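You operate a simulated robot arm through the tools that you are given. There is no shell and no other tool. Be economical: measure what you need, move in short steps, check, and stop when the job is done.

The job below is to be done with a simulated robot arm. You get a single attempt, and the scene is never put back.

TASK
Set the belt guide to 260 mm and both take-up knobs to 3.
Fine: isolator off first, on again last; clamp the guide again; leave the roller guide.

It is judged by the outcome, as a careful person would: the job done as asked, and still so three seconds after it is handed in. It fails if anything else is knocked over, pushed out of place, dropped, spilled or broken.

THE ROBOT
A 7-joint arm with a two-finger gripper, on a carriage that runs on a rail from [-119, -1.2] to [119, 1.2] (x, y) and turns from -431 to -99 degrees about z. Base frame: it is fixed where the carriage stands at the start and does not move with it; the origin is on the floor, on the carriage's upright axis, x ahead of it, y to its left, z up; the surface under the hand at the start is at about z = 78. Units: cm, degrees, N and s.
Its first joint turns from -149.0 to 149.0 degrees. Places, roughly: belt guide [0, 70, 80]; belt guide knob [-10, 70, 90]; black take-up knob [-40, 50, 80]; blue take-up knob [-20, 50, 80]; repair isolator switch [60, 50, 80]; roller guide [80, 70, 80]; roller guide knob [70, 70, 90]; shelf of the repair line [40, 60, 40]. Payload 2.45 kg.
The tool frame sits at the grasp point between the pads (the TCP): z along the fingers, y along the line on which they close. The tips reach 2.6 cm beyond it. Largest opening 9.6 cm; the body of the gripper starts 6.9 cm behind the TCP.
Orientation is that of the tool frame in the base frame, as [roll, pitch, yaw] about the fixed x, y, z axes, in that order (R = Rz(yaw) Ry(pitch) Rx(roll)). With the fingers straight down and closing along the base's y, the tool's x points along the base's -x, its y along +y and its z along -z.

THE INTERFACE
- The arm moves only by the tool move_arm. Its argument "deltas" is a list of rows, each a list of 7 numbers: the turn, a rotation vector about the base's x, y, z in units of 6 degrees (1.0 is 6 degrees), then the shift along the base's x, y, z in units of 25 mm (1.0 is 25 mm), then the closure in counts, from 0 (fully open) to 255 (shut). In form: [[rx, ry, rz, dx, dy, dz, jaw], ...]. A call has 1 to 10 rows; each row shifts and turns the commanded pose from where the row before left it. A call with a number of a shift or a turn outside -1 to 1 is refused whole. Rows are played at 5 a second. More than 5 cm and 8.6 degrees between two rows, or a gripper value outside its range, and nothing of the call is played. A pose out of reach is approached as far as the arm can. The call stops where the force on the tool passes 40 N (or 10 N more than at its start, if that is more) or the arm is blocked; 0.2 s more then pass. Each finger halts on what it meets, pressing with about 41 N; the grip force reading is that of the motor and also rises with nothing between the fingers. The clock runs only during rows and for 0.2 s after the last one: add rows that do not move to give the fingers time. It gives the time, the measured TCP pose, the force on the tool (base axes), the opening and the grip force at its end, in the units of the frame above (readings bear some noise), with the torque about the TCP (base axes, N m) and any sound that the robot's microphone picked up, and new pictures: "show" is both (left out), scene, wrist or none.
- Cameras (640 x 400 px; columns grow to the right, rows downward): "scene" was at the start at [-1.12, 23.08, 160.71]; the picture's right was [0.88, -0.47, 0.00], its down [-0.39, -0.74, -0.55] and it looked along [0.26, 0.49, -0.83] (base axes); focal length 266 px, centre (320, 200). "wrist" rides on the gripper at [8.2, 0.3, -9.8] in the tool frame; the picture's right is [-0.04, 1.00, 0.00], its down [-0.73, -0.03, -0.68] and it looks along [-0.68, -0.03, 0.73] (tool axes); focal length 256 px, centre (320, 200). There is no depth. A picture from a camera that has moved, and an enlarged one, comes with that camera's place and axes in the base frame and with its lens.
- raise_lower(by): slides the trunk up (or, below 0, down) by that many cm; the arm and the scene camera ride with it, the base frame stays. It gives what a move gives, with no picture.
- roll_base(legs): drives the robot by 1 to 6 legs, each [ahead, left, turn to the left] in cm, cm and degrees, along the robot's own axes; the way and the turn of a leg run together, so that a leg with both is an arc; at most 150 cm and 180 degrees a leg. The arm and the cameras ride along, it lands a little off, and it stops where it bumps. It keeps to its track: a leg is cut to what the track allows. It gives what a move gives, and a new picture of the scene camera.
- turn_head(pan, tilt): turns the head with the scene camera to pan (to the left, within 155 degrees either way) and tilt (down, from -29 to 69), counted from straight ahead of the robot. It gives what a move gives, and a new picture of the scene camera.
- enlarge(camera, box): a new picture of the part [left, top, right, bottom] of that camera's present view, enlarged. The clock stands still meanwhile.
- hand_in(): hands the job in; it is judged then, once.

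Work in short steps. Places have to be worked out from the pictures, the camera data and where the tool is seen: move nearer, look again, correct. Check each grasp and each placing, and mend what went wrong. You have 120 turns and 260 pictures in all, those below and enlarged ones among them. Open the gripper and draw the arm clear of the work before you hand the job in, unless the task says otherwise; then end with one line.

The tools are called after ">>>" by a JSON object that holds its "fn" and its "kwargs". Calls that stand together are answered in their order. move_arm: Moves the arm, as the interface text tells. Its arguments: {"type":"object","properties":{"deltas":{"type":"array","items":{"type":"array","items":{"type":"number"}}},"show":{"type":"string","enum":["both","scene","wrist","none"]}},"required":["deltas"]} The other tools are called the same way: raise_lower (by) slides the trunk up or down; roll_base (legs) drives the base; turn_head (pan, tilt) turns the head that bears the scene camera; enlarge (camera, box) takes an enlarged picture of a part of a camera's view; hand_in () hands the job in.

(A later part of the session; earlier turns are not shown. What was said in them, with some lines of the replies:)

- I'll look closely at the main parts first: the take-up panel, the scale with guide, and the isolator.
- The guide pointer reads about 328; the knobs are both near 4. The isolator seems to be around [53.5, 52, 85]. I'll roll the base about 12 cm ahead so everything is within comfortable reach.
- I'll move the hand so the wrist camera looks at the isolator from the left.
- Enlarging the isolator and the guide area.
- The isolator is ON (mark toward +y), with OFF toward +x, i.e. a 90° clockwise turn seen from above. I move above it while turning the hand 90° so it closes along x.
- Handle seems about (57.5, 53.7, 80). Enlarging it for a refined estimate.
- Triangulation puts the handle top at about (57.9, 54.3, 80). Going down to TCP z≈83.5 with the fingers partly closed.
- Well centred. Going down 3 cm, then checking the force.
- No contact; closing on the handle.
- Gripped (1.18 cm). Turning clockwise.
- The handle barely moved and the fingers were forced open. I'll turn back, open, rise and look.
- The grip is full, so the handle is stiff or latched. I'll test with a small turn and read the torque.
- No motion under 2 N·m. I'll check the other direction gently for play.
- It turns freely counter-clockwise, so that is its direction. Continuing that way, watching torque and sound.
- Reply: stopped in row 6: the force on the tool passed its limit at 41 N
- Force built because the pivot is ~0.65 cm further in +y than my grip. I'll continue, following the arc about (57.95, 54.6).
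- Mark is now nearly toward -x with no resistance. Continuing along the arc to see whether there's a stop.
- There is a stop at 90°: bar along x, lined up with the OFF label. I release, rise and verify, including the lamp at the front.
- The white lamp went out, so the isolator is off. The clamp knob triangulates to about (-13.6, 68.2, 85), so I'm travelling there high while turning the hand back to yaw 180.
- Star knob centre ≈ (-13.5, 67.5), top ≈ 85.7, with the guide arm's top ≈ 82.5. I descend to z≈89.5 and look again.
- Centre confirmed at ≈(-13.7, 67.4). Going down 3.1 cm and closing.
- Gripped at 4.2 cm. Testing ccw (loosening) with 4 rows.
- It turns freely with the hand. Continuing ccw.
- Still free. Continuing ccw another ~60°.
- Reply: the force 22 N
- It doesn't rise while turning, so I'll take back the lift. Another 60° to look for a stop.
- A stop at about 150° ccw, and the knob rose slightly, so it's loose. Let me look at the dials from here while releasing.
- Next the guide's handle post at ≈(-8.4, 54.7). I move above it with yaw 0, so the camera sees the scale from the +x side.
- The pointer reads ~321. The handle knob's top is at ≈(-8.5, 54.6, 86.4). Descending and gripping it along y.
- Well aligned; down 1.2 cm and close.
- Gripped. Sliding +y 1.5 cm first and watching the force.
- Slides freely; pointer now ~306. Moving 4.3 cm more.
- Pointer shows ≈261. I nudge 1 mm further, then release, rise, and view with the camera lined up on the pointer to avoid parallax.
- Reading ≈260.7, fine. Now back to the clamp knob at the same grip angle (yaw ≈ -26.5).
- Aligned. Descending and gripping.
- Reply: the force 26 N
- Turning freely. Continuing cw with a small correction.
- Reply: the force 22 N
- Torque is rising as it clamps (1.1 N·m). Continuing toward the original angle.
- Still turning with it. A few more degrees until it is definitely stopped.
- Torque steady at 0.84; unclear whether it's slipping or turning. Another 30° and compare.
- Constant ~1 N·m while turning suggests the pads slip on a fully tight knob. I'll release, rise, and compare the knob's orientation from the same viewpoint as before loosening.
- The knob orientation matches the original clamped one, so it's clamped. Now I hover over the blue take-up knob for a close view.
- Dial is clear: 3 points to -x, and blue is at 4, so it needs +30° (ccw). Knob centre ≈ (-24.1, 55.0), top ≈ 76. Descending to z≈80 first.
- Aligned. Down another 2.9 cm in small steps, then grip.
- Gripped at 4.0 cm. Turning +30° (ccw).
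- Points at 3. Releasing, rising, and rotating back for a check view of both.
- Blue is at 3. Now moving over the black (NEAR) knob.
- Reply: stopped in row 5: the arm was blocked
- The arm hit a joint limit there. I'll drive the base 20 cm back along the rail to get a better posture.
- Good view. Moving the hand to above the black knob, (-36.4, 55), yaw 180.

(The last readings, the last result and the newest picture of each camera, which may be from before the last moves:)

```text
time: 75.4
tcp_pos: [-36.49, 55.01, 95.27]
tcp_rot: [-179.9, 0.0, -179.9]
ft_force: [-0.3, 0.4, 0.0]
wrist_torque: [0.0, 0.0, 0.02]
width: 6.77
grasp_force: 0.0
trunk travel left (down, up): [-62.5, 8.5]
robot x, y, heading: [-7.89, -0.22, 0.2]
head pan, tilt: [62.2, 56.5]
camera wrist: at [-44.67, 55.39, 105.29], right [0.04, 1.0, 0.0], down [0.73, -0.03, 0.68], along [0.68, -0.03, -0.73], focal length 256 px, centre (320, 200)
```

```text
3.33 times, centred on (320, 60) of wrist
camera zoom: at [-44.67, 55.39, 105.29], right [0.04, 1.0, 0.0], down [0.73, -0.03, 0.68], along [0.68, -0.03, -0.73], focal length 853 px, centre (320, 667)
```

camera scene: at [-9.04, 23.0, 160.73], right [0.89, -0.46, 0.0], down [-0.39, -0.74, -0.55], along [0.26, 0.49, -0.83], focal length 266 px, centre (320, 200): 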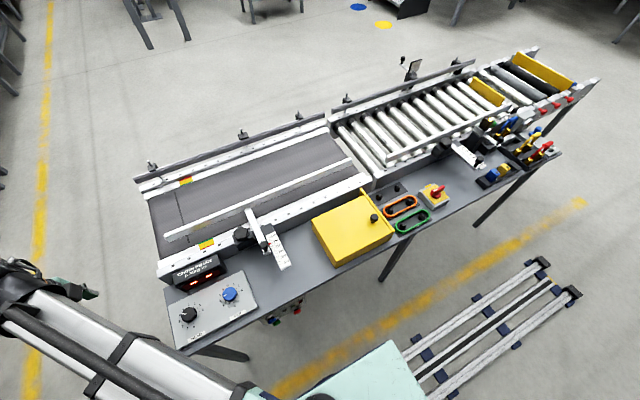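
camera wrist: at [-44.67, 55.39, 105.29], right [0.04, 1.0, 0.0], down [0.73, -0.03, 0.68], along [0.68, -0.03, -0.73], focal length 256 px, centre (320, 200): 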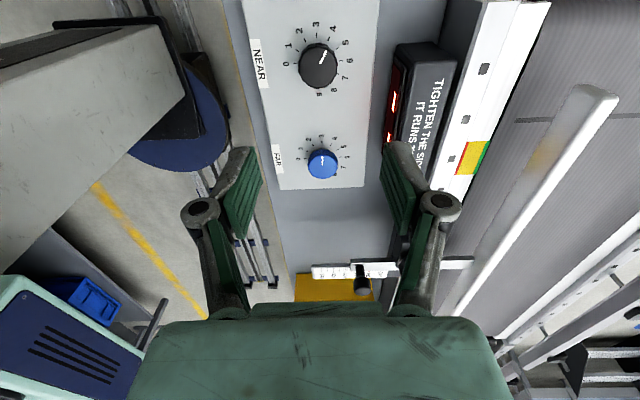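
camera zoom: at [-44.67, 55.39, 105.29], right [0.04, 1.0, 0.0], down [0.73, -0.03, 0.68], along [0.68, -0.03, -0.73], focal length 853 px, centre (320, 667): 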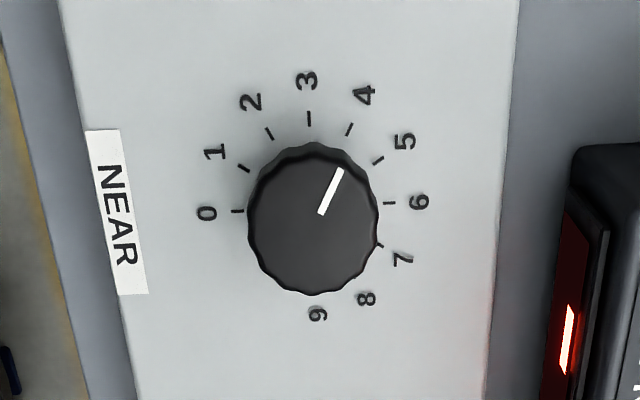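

Black also at 4, knob centre ≈ (-36.5, 54.85). Descending to z≈80 then gripping after a look.

>>> {"fn": "move_arm", "kwargs": {"deltas": [[0, 0, 0, 0, -0.06, -1, 80], [0, 0, 0, 0, 0, -1, 80], [0, 0, 0, 0, 0, -1, 80], [0, 0, 0, 0, 0, -1, 80], [0, 0, 0, 0, 0, -1, 80], [0, 0, 0, 0, 0, -1, 80], [0, 0, 0, 0, 0, -0.3, 80], [0, 0, 0, 0, 0, 0, 80]], "show": "wrist"}}

```text
time: 77.2
tcp_pos: [-36.38, 54.77, 79.54]
tcp_rot: [-179.9, 0.1, -179.9]
ft_force: [0.0, -0.1, -0.3]
wrist_torque: [0.01, -0.01, 0.0]
width: 6.58
grasp_force: 0.0
trunk travel left (down, up): [-62.5, 8.5]
robot x, y, heading: [-7.81, 0.13, 0.3]
head pan, tilt: [62.2, 56.5]
camera wrist: at [-44.62, 55.11, 89.39], right [0.04, 1.0, 0.0], down [0.73, -0.03, 0.68], along [0.68, -0.03, -0.73], focal length 256 px, centre (320, 200)
```

wrist: 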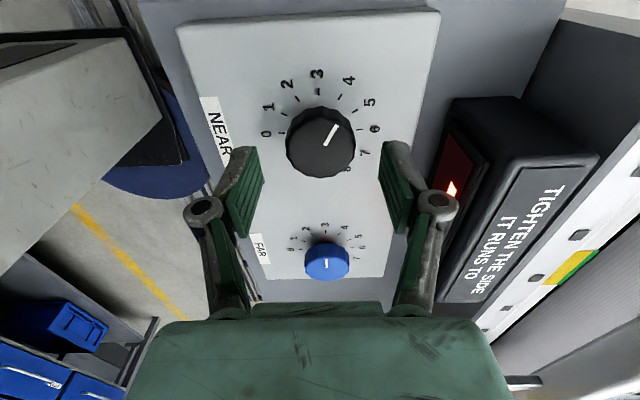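

Aligned. Down 2.35 cm and grip.

>>> {"fn": "move_arm", "kwargs": {"deltas": [[0, 0, 0, -0.03, 0, -0.5, 85], [0, 0, 0, 0, 0, -0.3, 85], [0, 0, 0, 0, 0, -0.14, 85], [0, 0, 0, 0, 0, 0, 150], [0, 0, 0, 0, 0, 0, 255], [0, 0, 0, 0, 0, 0, 255]], "show": "none"}}

>>> {"fn": "move_arm", "kwargs": {"deltas": [[0, 0, 1, 0, 0, 0, 255], [0, 0, 1, 0, 0, 0, 255], [0, 0, 1, 0, 0, 0, 255], [0, 0, 1, 0, 0, 0, 255], [0, 0, 1, 0, 0, 0, 255], [0, 0, 0, 0, 0, 0, 255]], "show": "wrist"}}

>>> {"fn": "enlarge", "kwargs": {"camera": "wrist", "box": [240, 70, 400, 220]}}

```text
time: 78.6
tcp_pos: [-36.62, 54.85, 77.32]
tcp_rot: [-179.8, 0.2, -179.9]
ft_force: [-0.2, -10.1, -2.8]
wrist_torque: [-0.33, 0.06, 0.02]
width: 3.98
grasp_force: 45.1
trunk travel left (down, up): [-62.5, 8.5]
robot x, y, heading: [-7.64, -0.23, 0.1]
head pan, tilt: [62.2, 56.5]
```

```text
time: 80.0
tcp_pos: [-36.51, 54.82, 77.25]
tcp_rot: [-179.9, 0.2, -149.8]
ft_force: [-5.0, -8.0, -3.2]
wrist_torque: [-0.18, 0.16, 0.02]
width: 4.01
grasp_force: 45.1
trunk travel left (down, up): [-62.5, 8.5]
robot x, y, heading: [-7.73, -0.1, 0.2]
head pan, tilt: [62.2, 56.5]
camera wrist: at [-43.81, 51.03, 87.18], right [-0.47, 0.88, 0.0], down [0.65, 0.34, 0.68], along [0.6, 0.32, -0.73], focal length 256 px, centre (320, 200)
```

wrist: 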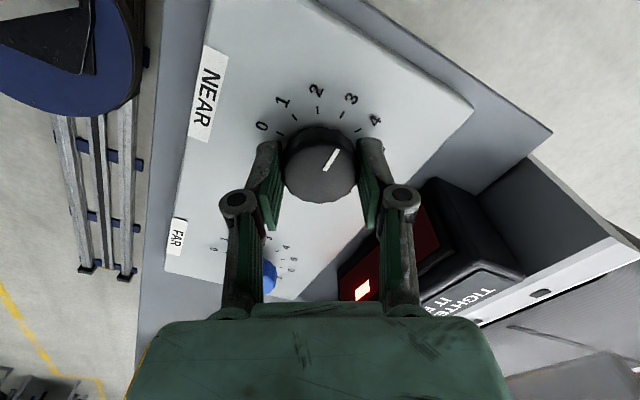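

```text
2.67 times, centred on (320, 145) of wrist
camera zoom: at [-43.81, 51.03, 87.18], right [-0.47, 0.88, 0.0], down [0.65, 0.34, 0.68], along [0.6, 0.32, -0.73], focal length 683 px, centre (320, 347)
```

zoom: 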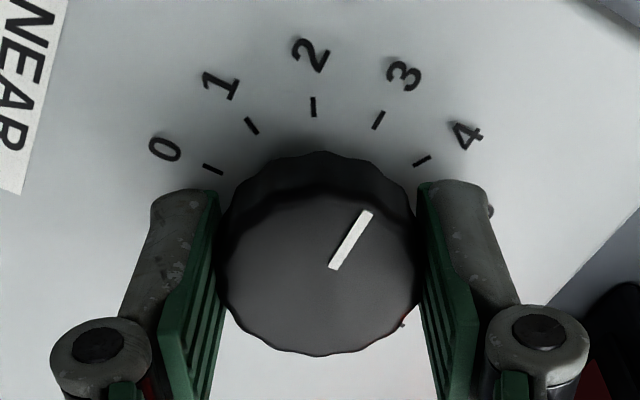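

Black at 3 as well. Releasing, rising and turning back for a check view.

>>> {"fn": "move_arm", "kwargs": {"deltas": [[0, 0, 0, 0, 0, 0, 170], [0, 0, 0, 0, 0, 0, 85], [0, 0, 0, 0, 0, 0.7, 75], [0, 0, -1, 0, 0, 1, 75], [0, 0, -1, 0, 0, 1, 75], [0, 0, -1, 0, 0, 1, 75], [0, 0, -1, 0, 0, 1, 75], [0, 0, -1, 0, 0, 1, 75], [0, 0, 0, 0, 0, 1, 75], [0, 0, 0, 0, 0, 0.8, 75]], "show": "wrist"}}

>>> {"fn": "enlarge", "kwargs": {"camera": "wrist", "box": [220, 0, 420, 200]}}

>>> {"fn": "enlarge", "kwargs": {"camera": "scene", "box": [150, 210, 310, 330]}}

```text
time: 82.2
tcp_pos: [-36.53, 54.82, 96.12]
tcp_rot: [-179.9, 0.2, -179.9]
ft_force: [-0.5, 0.5, 0.6]
wrist_torque: [-0.02, 0.0, -0.01]
width: 6.77
grasp_force: 0.0
trunk travel left (down, up): [-62.5, 8.5]
robot x, y, heading: [-7.72, 0.13, 0.1]
head pan, tilt: [62.2, 56.5]
camera wrist: at [-44.81, 55.19, 106.06], right [0.04, 1.0, 0.0], down [0.73, -0.03, 0.68], along [0.68, -0.03, -0.73], focal length 256 px, centre (320, 200)
```

wrist: 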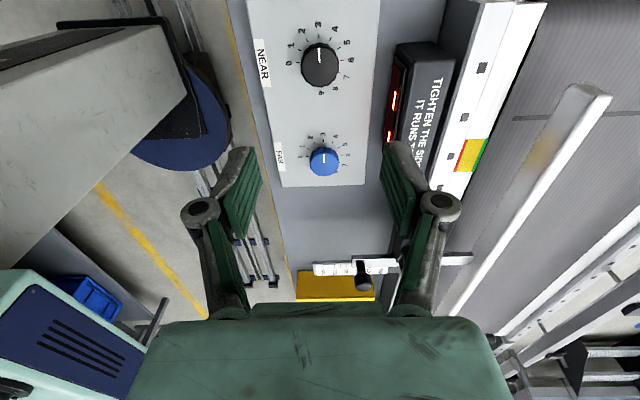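

```text
2.00 times, centred on (320, 100) of wrist
camera zoom: at [-44.81, 55.19, 106.06], right [0.04, 1.0, 0.0], down [0.73, -0.03, 0.68], along [0.68, -0.03, -0.73], focal length 512 px, centre (320, 400)
```

zoom: 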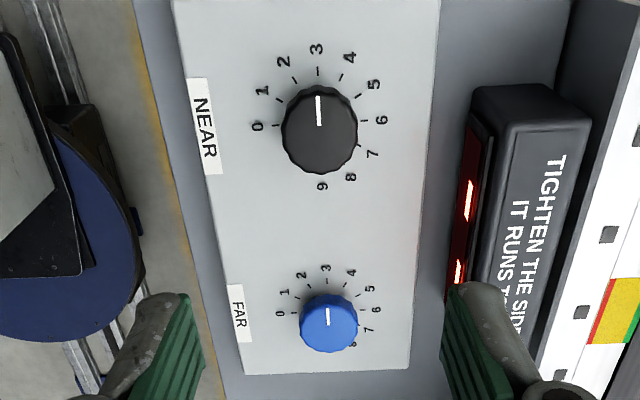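

```text
3.33 times, centred on (230, 270) of scene
camera zoom: at [-9.03, 22.99, 160.71], right [0.89, -0.46, 0.0], down [-0.39, -0.74, -0.55], along [0.26, 0.49, -0.83], focal length 887 px, centre (620, -33)
```

zoom: 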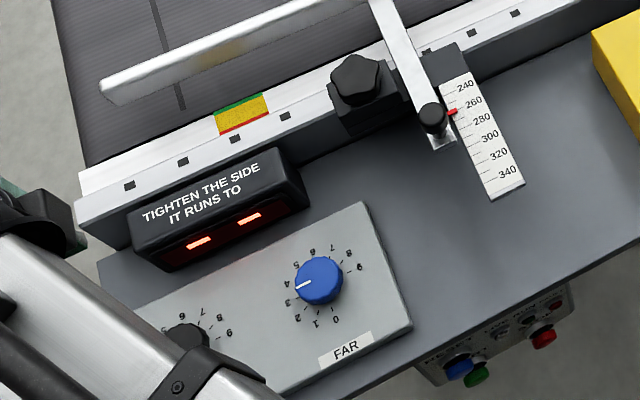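

Both knobs are at 3. Driving back to x≈12, then I'll check the guide scale again on the way to the isolator.

>>> {"fn": "move_arm", "kwargs": {"deltas": [[0, 0, 0, 0, 0, 1, 0], [0, 0, 0, 0, 0, 1, 0], [0, 0, 0, 0, 0, 1, 0]], "show": "none"}}

>>> {"fn": "roll_base", "kwargs": {"legs": [[20, 0, 0]]}}

>>> {"fn": "move_arm", "kwargs": {"deltas": [[0, 0, 1, 0.3, 0.25, 0, 0], [0, 0, 1, 0.3, 0.25, 0, 0], [0, 0, 1, 0.3, 0.25, 0, 0], [0, 0, 1, 0.3, 0.25, 0, 0], [0, 0, 1, 0.3, 0.25, 0, 0], [0, 0, 1, 0.3, 0.25, 0, 0], [0, 0, 1, 0.3, 0.25, 0, 0], [0, 0, 1, 0.3, 0.25, 0, 0], [0, 0, 1, 0.3, 0.25, 0, 0], [0, 0, 1, 0.3, 0.25, 0, 0]], "show": "none"}}

>>> {"fn": "move_arm", "kwargs": {"deltas": [[0, 0, 1, 0, 0, 0, 0], [0, 0, 1, 0, 0, 0, 0], [0, 0, 1, 0, 0, 0, 0], [0, 0, 1, 0, 0, 0, 0], [0, 0, 1, 0, 0, 0, 0], [0, 0, 1, 0, 0, 0, 0], [0, 0, 1, 0, 0, 0, 0], [0, 0, 1, 0, 0, 0, 0], [0, 0, 1, 0, 0, 0, 0], [0, 0, 1, 0, 0, 0, 0]], "show": "none"}}

>>> {"fn": "move_arm", "kwargs": {"deltas": [[0, 0, 1, 0, 0, 0, 0], [0, 0, 1, 0, 0, 0, 0], [0, 0, 1, 0, 0, 0, 0], [0, 0, 1, 0, 0, 0, 0], [0, 0, 1, 0, 0, 0, 0], [0, 0, 1, 0, 0, 0, 0], [0, 0, 1, 0, 0, 0, 0], [0, 0, 1, 0, 0, 0, 0], [0, 0, 1, 0, 0, 0, 0], [0, 0, 1, 0, 0, 0, 0]], "show": "wrist"}}

```text
time: 83.0
tcp_pos: [-36.49, 54.85, 103.7]
tcp_rot: [-179.9, 0.1, -179.9]
ft_force: [-1.0, 0.6, 0.0]
wrist_torque: [0.0, 0.0, -0.02]
width: 9.6
grasp_force: 0.2
trunk travel left (down, up): [-62.5, 8.5]
robot x, y, heading: [-7.97, 0.02, 0.0]
head pan, tilt: [62.2, 56.5]
```

```text
time: 84.6
tcp_pos: [-16.81, 55.03, 103.63]
tcp_rot: [-179.9, 0.0, -179.8]
ft_force: [0.6, 0.5, -0.3]
wrist_torque: [-0.03, -0.01, 0.01]
width: 9.59
grasp_force: 0.1
trunk travel left (down, up): [-62.5, 8.5]
robot x, y, heading: [11.77, -0.25, 0.3]
head pan, tilt: [62.2, 56.5]
camera scene: at [10.73, 23.2, 160.71], right [0.89, -0.46, 0.0], down [-0.39, -0.74, -0.55], along [0.26, 0.49, -0.83], focal length 266 px, centre (320, 200)
```

scene: 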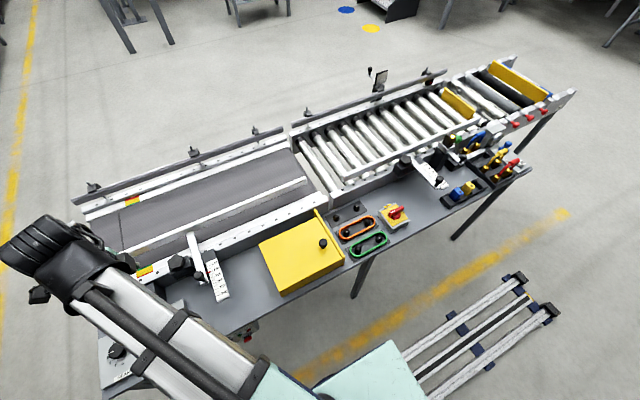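

```text
time: 86.8
tcp_pos: [-9.28, 61.22, 103.64]
tcp_rot: [-179.9, 0.0, -119.7]
ft_force: [-0.6, 0.0, 0.7]
wrist_torque: [0.01, -0.02, 0.01]
width: 9.6
grasp_force: 0.2
trunk travel left (down, up): [-62.5, 8.5]
robot x, y, heading: [11.87, 0.02, 0.3]
head pan, tilt: [62.2, 56.5]
```

```text
time: 89.0
tcp_pos: [-9.37, 61.19, 103.69]
tcp_rot: [-179.9, 0.2, -59.7]
ft_force: [0.4, 0.1, -0.3]
wrist_torque: [0.01, -0.01, 0.01]
width: 9.59
grasp_force: 0.1
trunk travel left (down, up): [-62.5, 8.5]
robot x, y, heading: [11.82, -0.05, 0.1]
head pan, tilt: [62.2, 56.5]
```

```text
time: 91.2
tcp_pos: [-9.33, 61.32, 103.59]
tcp_rot: [-179.8, 0.1, 0.3]
ft_force: [0.3, -0.4, 0.5]
wrist_torque: [-0.02, 0.01, -0.03]
width: 9.59
grasp_force: 0.0
trunk travel left (down, up): [-62.5, 8.5]
robot x, y, heading: [11.87, 0.13, 0.2]
head pan, tilt: [62.2, 56.5]
camera wrist: at [-1.25, 61.02, 113.6], right [-0.03, -1.0, 0.0], down [-0.73, 0.02, 0.68], along [-0.68, 0.02, -0.73], focal length 256 px, centre (320, 200)
```

wrist: 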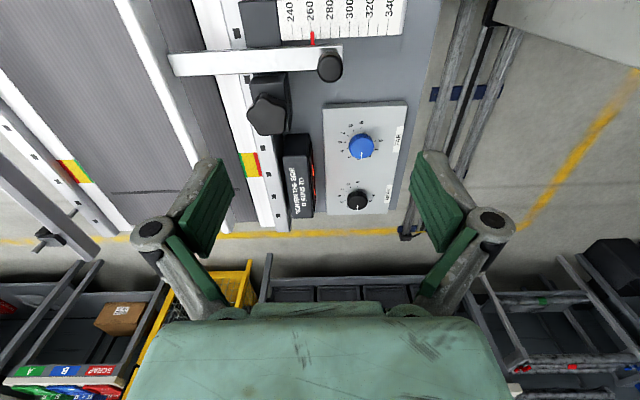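

Checking the scale after clamping.

>>> {"fn": "enlarge", "kwargs": {"camera": "wrist", "box": [270, 0, 370, 60]}}

```text
6.40 times, centred on (320, 30) of wrist
camera zoom: at [-1.25, 61.02, 113.6], right [-0.03, -1.0, 0.0], down [-0.73, 0.02, 0.68], along [-0.68, 0.02, -0.73], focal length 1638 px, centre (320, 1288)
```

zoom: 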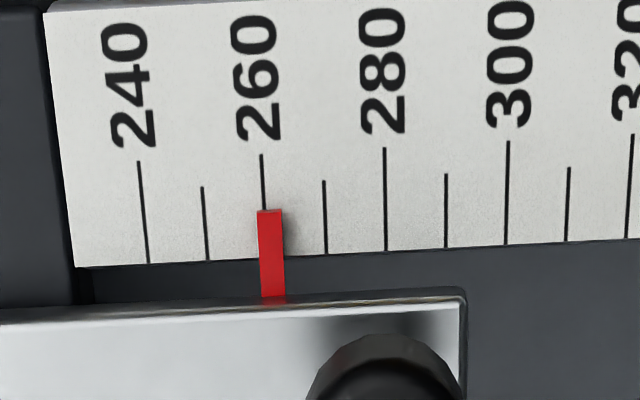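

Reads ≈260.8 mm, unchanged by clamping. Now travelling to above the isolator.

>>> {"fn": "move_arm", "kwargs": {"deltas": [[0, 0, 0, 0.99, -0.1, 0, 0], [0, 0, 0, 0.99, -0.1, 0, 0], [0, 0, 0, 0.99, -0.1, 0, 0], [0, 0, 0, 0.99, -0.1, 0, 0], [0, 0, 0, 0.99, -0.1, 0, 0], [0, 0, 0, 0.99, -0.1, 0, 0], [0, 0, 0, 0.99, -0.1, 0, 0], [0, 0, 0, 0.99, -0.1, 0, 0], [0, 0, 0, 0.99, -0.1, 0, 0]], "show": "none"}}

>>> {"fn": "move_arm", "kwargs": {"deltas": [[0, 0, 0, 0.99, -0.1, 0, 0], [0, 0, 0, 0.99, -0.1, 0, 0], [0, 0, 0, 0.99, -0.1, 0, 0], [0, 0, 0, 0.99, -0.1, 0, 0], [0, 0, 0, 0.99, -0.1, 0, 0], [0, 0, 0, 0.99, -0.1, 0, 0], [0, 0, 0, 0.99, -0.1, 0, 0], [0, 0, 0, 0.99, -0.1, 0, 0], [0, 0, 0, 0.99, -0.1, 0, 0]], "show": "none"}}

>>> {"fn": "move_arm", "kwargs": {"deltas": [[0, 0, 0, 0.99, -0.1, 0, 100], [0, 0, 0, 0.99, -0.1, 0, 100], [0, 0, 0, 0.99, -0.1, 0, 100], [0, 0, 0, 0.99, -0.1, 0, 100], [0, 0, 0, 0.99, -0.1, 0, 100], [0, 0, 0, 0.99, -0.1, 0, 100], [0, 0, 0, 0.99, -0.1, -1, 100], [0, 0, 0, 0.99, -0.1, -1, 100], [0, 0, 0, 0.99, -0.1, -1, 100], [0, 0, 0, 0, 0, -1, 100]], "show": "wrist"}}

```text
time: 93.2
tcp_pos: [13.11, 58.98, 103.66]
tcp_rot: [-180.0, 0.1, 0.1]
ft_force: [-0.5, -0.2, -0.1]
wrist_torque: [-0.02, 0.0, -0.05]
width: 9.59
grasp_force: 0.0
trunk travel left (down, up): [-62.5, 8.5]
robot x, y, heading: [11.76, 0.18, -0.0]
head pan, tilt: [62.2, 56.5]
```

```text
time: 95.2
tcp_pos: [35.45, 56.76, 103.67]
tcp_rot: [-180.0, 0.1, 0.2]
ft_force: [-0.4, 0.2, -0.2]
wrist_torque: [0.02, -0.01, 0.0]
width: 9.61
grasp_force: 0.1
trunk travel left (down, up): [-62.5, 8.5]
robot x, y, heading: [11.91, 0.0, 0.4]
head pan, tilt: [62.2, 56.5]
```

```text
time: 97.4
tcp_pos: [57.77, 54.5, 93.6]
tcp_rot: [-179.9, 0.1, 0.2]
ft_force: [-0.1, 0.4, -0.5]
wrist_torque: [0.01, 0.0, 0.01]
width: 5.82
grasp_force: 0.2
trunk travel left (down, up): [-62.5, 8.5]
robot x, y, heading: [11.78, 0.12, 0.2]
head pan, tilt: [62.2, 56.5]
camera wrist: at [65.74, 54.18, 103.53], right [-0.04, -1.0, 0.0], down [-0.73, 0.03, 0.68], along [-0.68, 0.03, -0.73], focal length 256 px, centre (320, 200)
```

wrist: 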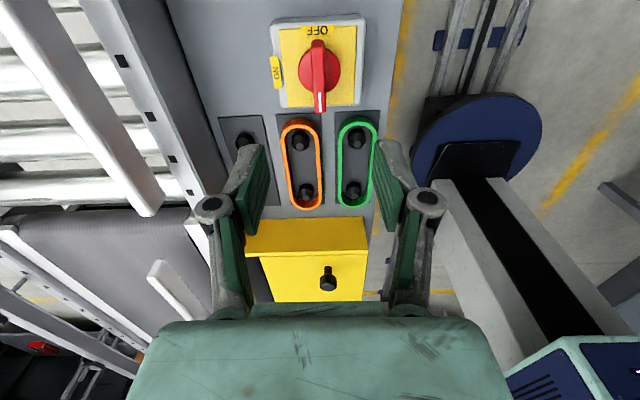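

Handle well centred at ≈(58.2, 54.6). Descending and gripping.

>>> {"fn": "move_arm", "kwargs": {"deltas": [[0, 0, 0, 0.17, 0.04, -1, 100], [0, 0, 0, 0, 0, -1, 100], [0, 0, 0, 0, 0, -1, 100], [0, 0, 0, 0, 0, -1, 100], [0, 0, 0, 0, 0, -1, 100], [0, 0, 0, 0, 0, -0.42, 100], [0, 0, 0, 0, 0, 0, 180], [0, 0, 0, 0, 0, 0, 255], [0, 0, 0, 0, 0, 0, 255]], "show": "wrist"}}

```text
time: 99.4
tcp_pos: [57.98, 54.59, 80.0]
tcp_rot: [-179.9, 0.0, 0.2]
ft_force: [0.8, 4.4, 3.1]
wrist_torque: [0.15, 0.04, -0.01]
width: 1.18
grasp_force: 38.9
trunk travel left (down, up): [-62.5, 8.5]
robot x, y, heading: [11.88, 0.24, 0.1]
head pan, tilt: [62.2, 56.5]
camera wrist: at [66.15, 54.27, 89.95], right [-0.04, -1.0, 0.0], down [-0.73, 0.03, 0.68], along [-0.68, 0.03, -0.73], focal length 256 px, centre (320, 200)
```

wrist: 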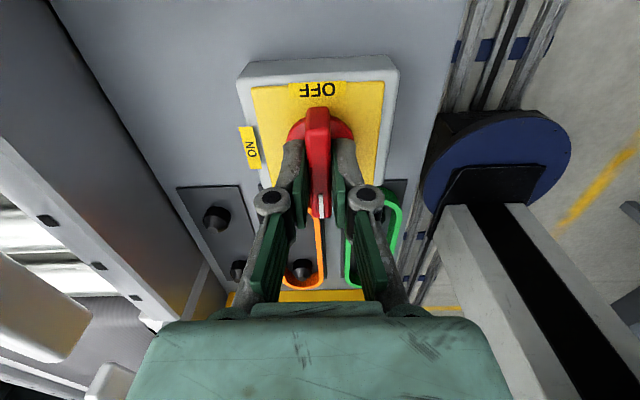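

Gripped near the pivot. Turning clockwise 90° to ON, in two parts.

>>> {"fn": "move_arm", "kwargs": {"deltas": [[0, 0, -1, 0, 0, 0, 255], [0, 0, -1, 0, 0, 0, 255], [0, 0, -1, 0, 0, 0, 255], [0, 0, -1, 0, 0, 0, 255], [0, 0, -1, 0, 0, 0, 255], [0, 0, -1, 0, 0, 0, 255], [0, 0, -1, 0, 0, 0, 255]], "show": "none"}}

>>> {"fn": "move_arm", "kwargs": {"deltas": [[0, 0, -1, 0, 0, 0, 255], [0, 0, -1, 0, 0, 0, 255], [0, 0, -1, 0, 0, 0, 255], [0, 0, -1, 0, 0, 0, 255], [0, 0, -1, 0, 0, 0, 255], [0, 0, -1, 0, 0, 0, 255], [0, 0, -1, 0, 0, 0, 255], [0, 0, -1, 0, 0, 0, 255]], "show": "wrist"}}

```text
time: 101.0
tcp_pos: [57.92, 54.57, 79.92]
tcp_rot: [-179.9, 0.0, -42.0]
ft_force: [1.3, -7.4, -9.4]
wrist_torque: [0.06, 0.23, 0.0]
width: 1.16
grasp_force: 39.4
trunk travel left (down, up): [-62.5, 8.5]
robot x, y, heading: [11.79, 0.23, 0.2]
head pan, tilt: [62.2, 56.5]
```

```text
time: 102.8
tcp_pos: [57.79, 54.56, 80.01]
tcp_rot: [179.8, -0.2, -89.9]
ft_force: [-10.7, -21.5, -27.2]
wrist_torque: [-0.43, 0.24, 0.4]
width: 1.19
grasp_force: 38.8
trunk travel left (down, up): [-62.5, 8.5]
robot x, y, heading: [11.74, 0.14, 0.1]
head pan, tilt: [62.2, 56.5]
camera wrist: at [57.58, 46.38, 90.0], right [-1.0, 0.04, 0.0], down [0.03, 0.74, 0.68], along [0.02, 0.68, -0.74], focal length 256 px, centre (320, 200)
```

wrist: 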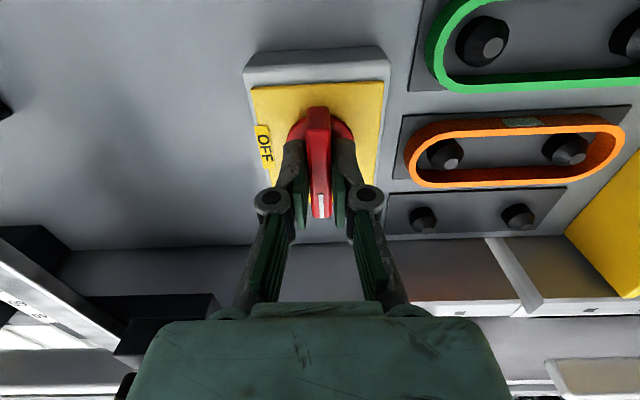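

Handle at ON against its stop. A slight extra nudge, then release, rise and verify, including the lamp.

>>> {"fn": "move_arm", "kwargs": {"deltas": [[0, 0, -0.4, 0, 0, 0, 255], [0, 0, 0, 0, 0, 0, 255], [0, 0, 0.4, 0, 0, 0, 200], [0, 0, 0, 0, 0, 0, 110], [0, 0, 0, 0, 0, 0.8, 100], [0, 0, 0, 0, 0, 1, 100], [0, 0, 0, 0, 0, 1, 100], [0, 0, 0, 0, 0, 1, 100], [0, 0, 0, 0, 0, 1, 100], [0, 0, 0, 0, 0, 1, 100]]}}

>>> {"fn": "enlarge", "kwargs": {"camera": "scene", "box": [360, 190, 430, 240]}}

>>> {"fn": "enlarge", "kwargs": {"camera": "scene", "box": [80, 225, 260, 385]}}

>>> {"fn": "enlarge", "kwargs": {"camera": "wrist", "box": [240, 0, 400, 120]}}

```text
time: 105.0
tcp_pos: [57.89, 54.54, 94.57]
tcp_rot: [-179.8, 0.0, -89.7]
ft_force: [-0.7, -0.2, -0.2]
wrist_torque: [-0.02, 0.03, -0.02]
width: 5.83
grasp_force: 0.0
trunk travel left (down, up): [-62.5, 8.5]
robot x, y, heading: [11.72, 0.2, 0.3]
head pan, tilt: [62.2, 56.5]
camera scene: at [10.72, 23.2, 160.71], right [0.89, -0.46, 0.0], down [-0.39, -0.74, -0.55], along [0.26, 0.49, -0.83], focal length 266 px, centre (320, 200)
camera wrist: at [57.52, 46.33, 104.57], right [-1.0, 0.04, 0.0], down [0.03, 0.73, 0.68], along [0.03, 0.68, -0.73], focal length 256 px, centre (320, 200)
```

scene: 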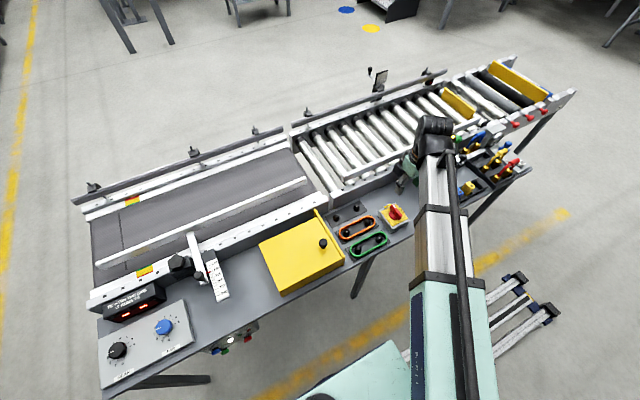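
wrist: 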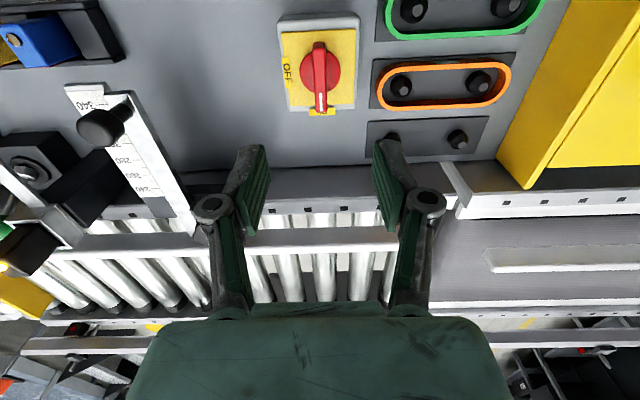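

```text
8.00 times, centred on (395, 215) of scene
camera zoom: at [10.72, 23.2, 160.71], right [0.89, -0.46, 0.0], down [-0.39, -0.74, -0.55], along [0.26, 0.49, -0.83], focal length 2129 px, centre (-280, 80)
```

zoom: 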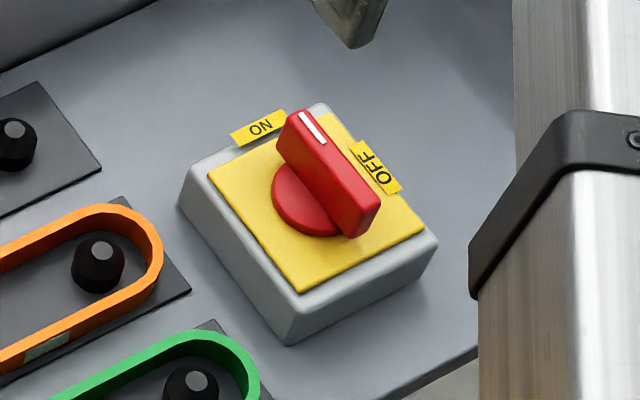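

```text
2.50 times, centred on (170, 305) of scene
camera zoom: at [10.72, 23.2, 160.71], right [0.89, -0.46, 0.0], down [-0.39, -0.74, -0.55], along [0.26, 0.49, -0.83], focal length 665 px, centre (695, -62)
```

zoom: 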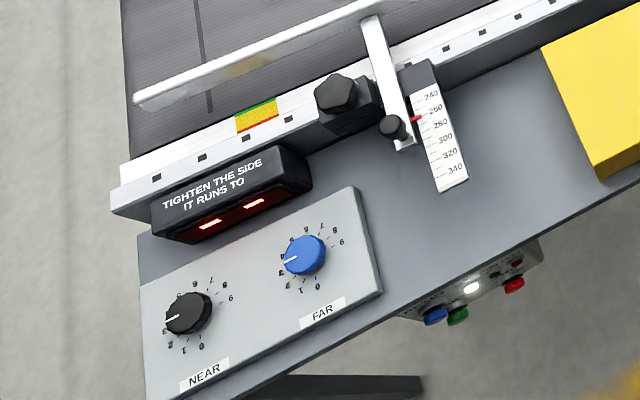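

```text
3.33 times, centred on (320, 60) of wrist
camera zoom: at [57.52, 46.33, 104.57], right [-1.0, 0.04, 0.0], down [0.03, 0.73, 0.68], along [0.03, 0.68, -0.73], focal length 853 px, centre (320, 667)
```

zoom: 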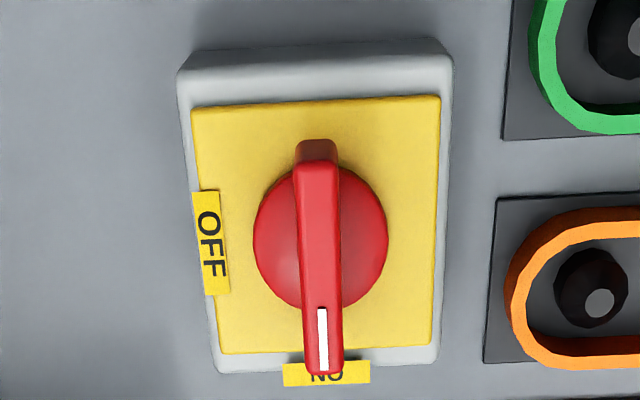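

The isolator is ON and the lamp is lit; both knobs are at 3 and the guide is at ~260 and clamped. Opening the gripper and raising the arm clear.

>>> {"fn": "move_arm", "kwargs": {"deltas": [[0, 0, 0, 0, 0, 1, 0], [0, 0, 0, 0, 0, 1, 0], [0, 0, 0, 0, 0, 1, 0], [0, 0, 0, 0, 0, 1, 0], [0, 0, 0, 0, 0, 1, 0], [0, 0, 0, 0, 0, 0, 0]], "show": "none"}}

>>> {"fn": "hand_in", "kwargs": {}}

```text
time: 106.4
tcp_pos: [57.86, 54.73, 107.13]
tcp_rot: [-179.9, 0.0, -89.8]
ft_force: [0.0, 0.3, 0.2]
wrist_torque: [0.01, -0.02, 0.0]
width: 9.61
grasp_force: 0.1
trunk travel left (down, up): [-62.5, 8.5]
robot x, y, heading: [11.74, 0.08, -0.0]
head pan, tilt: [62.2, 56.5]
```

```text
The job is handed in.
```

The job is handed in: the isolator was turned off first and back on last (its lamp is lit), the belt guide reads about 260.8 mm and is clamped, both take-up knobs are at 3, and the roller guide was not touched.
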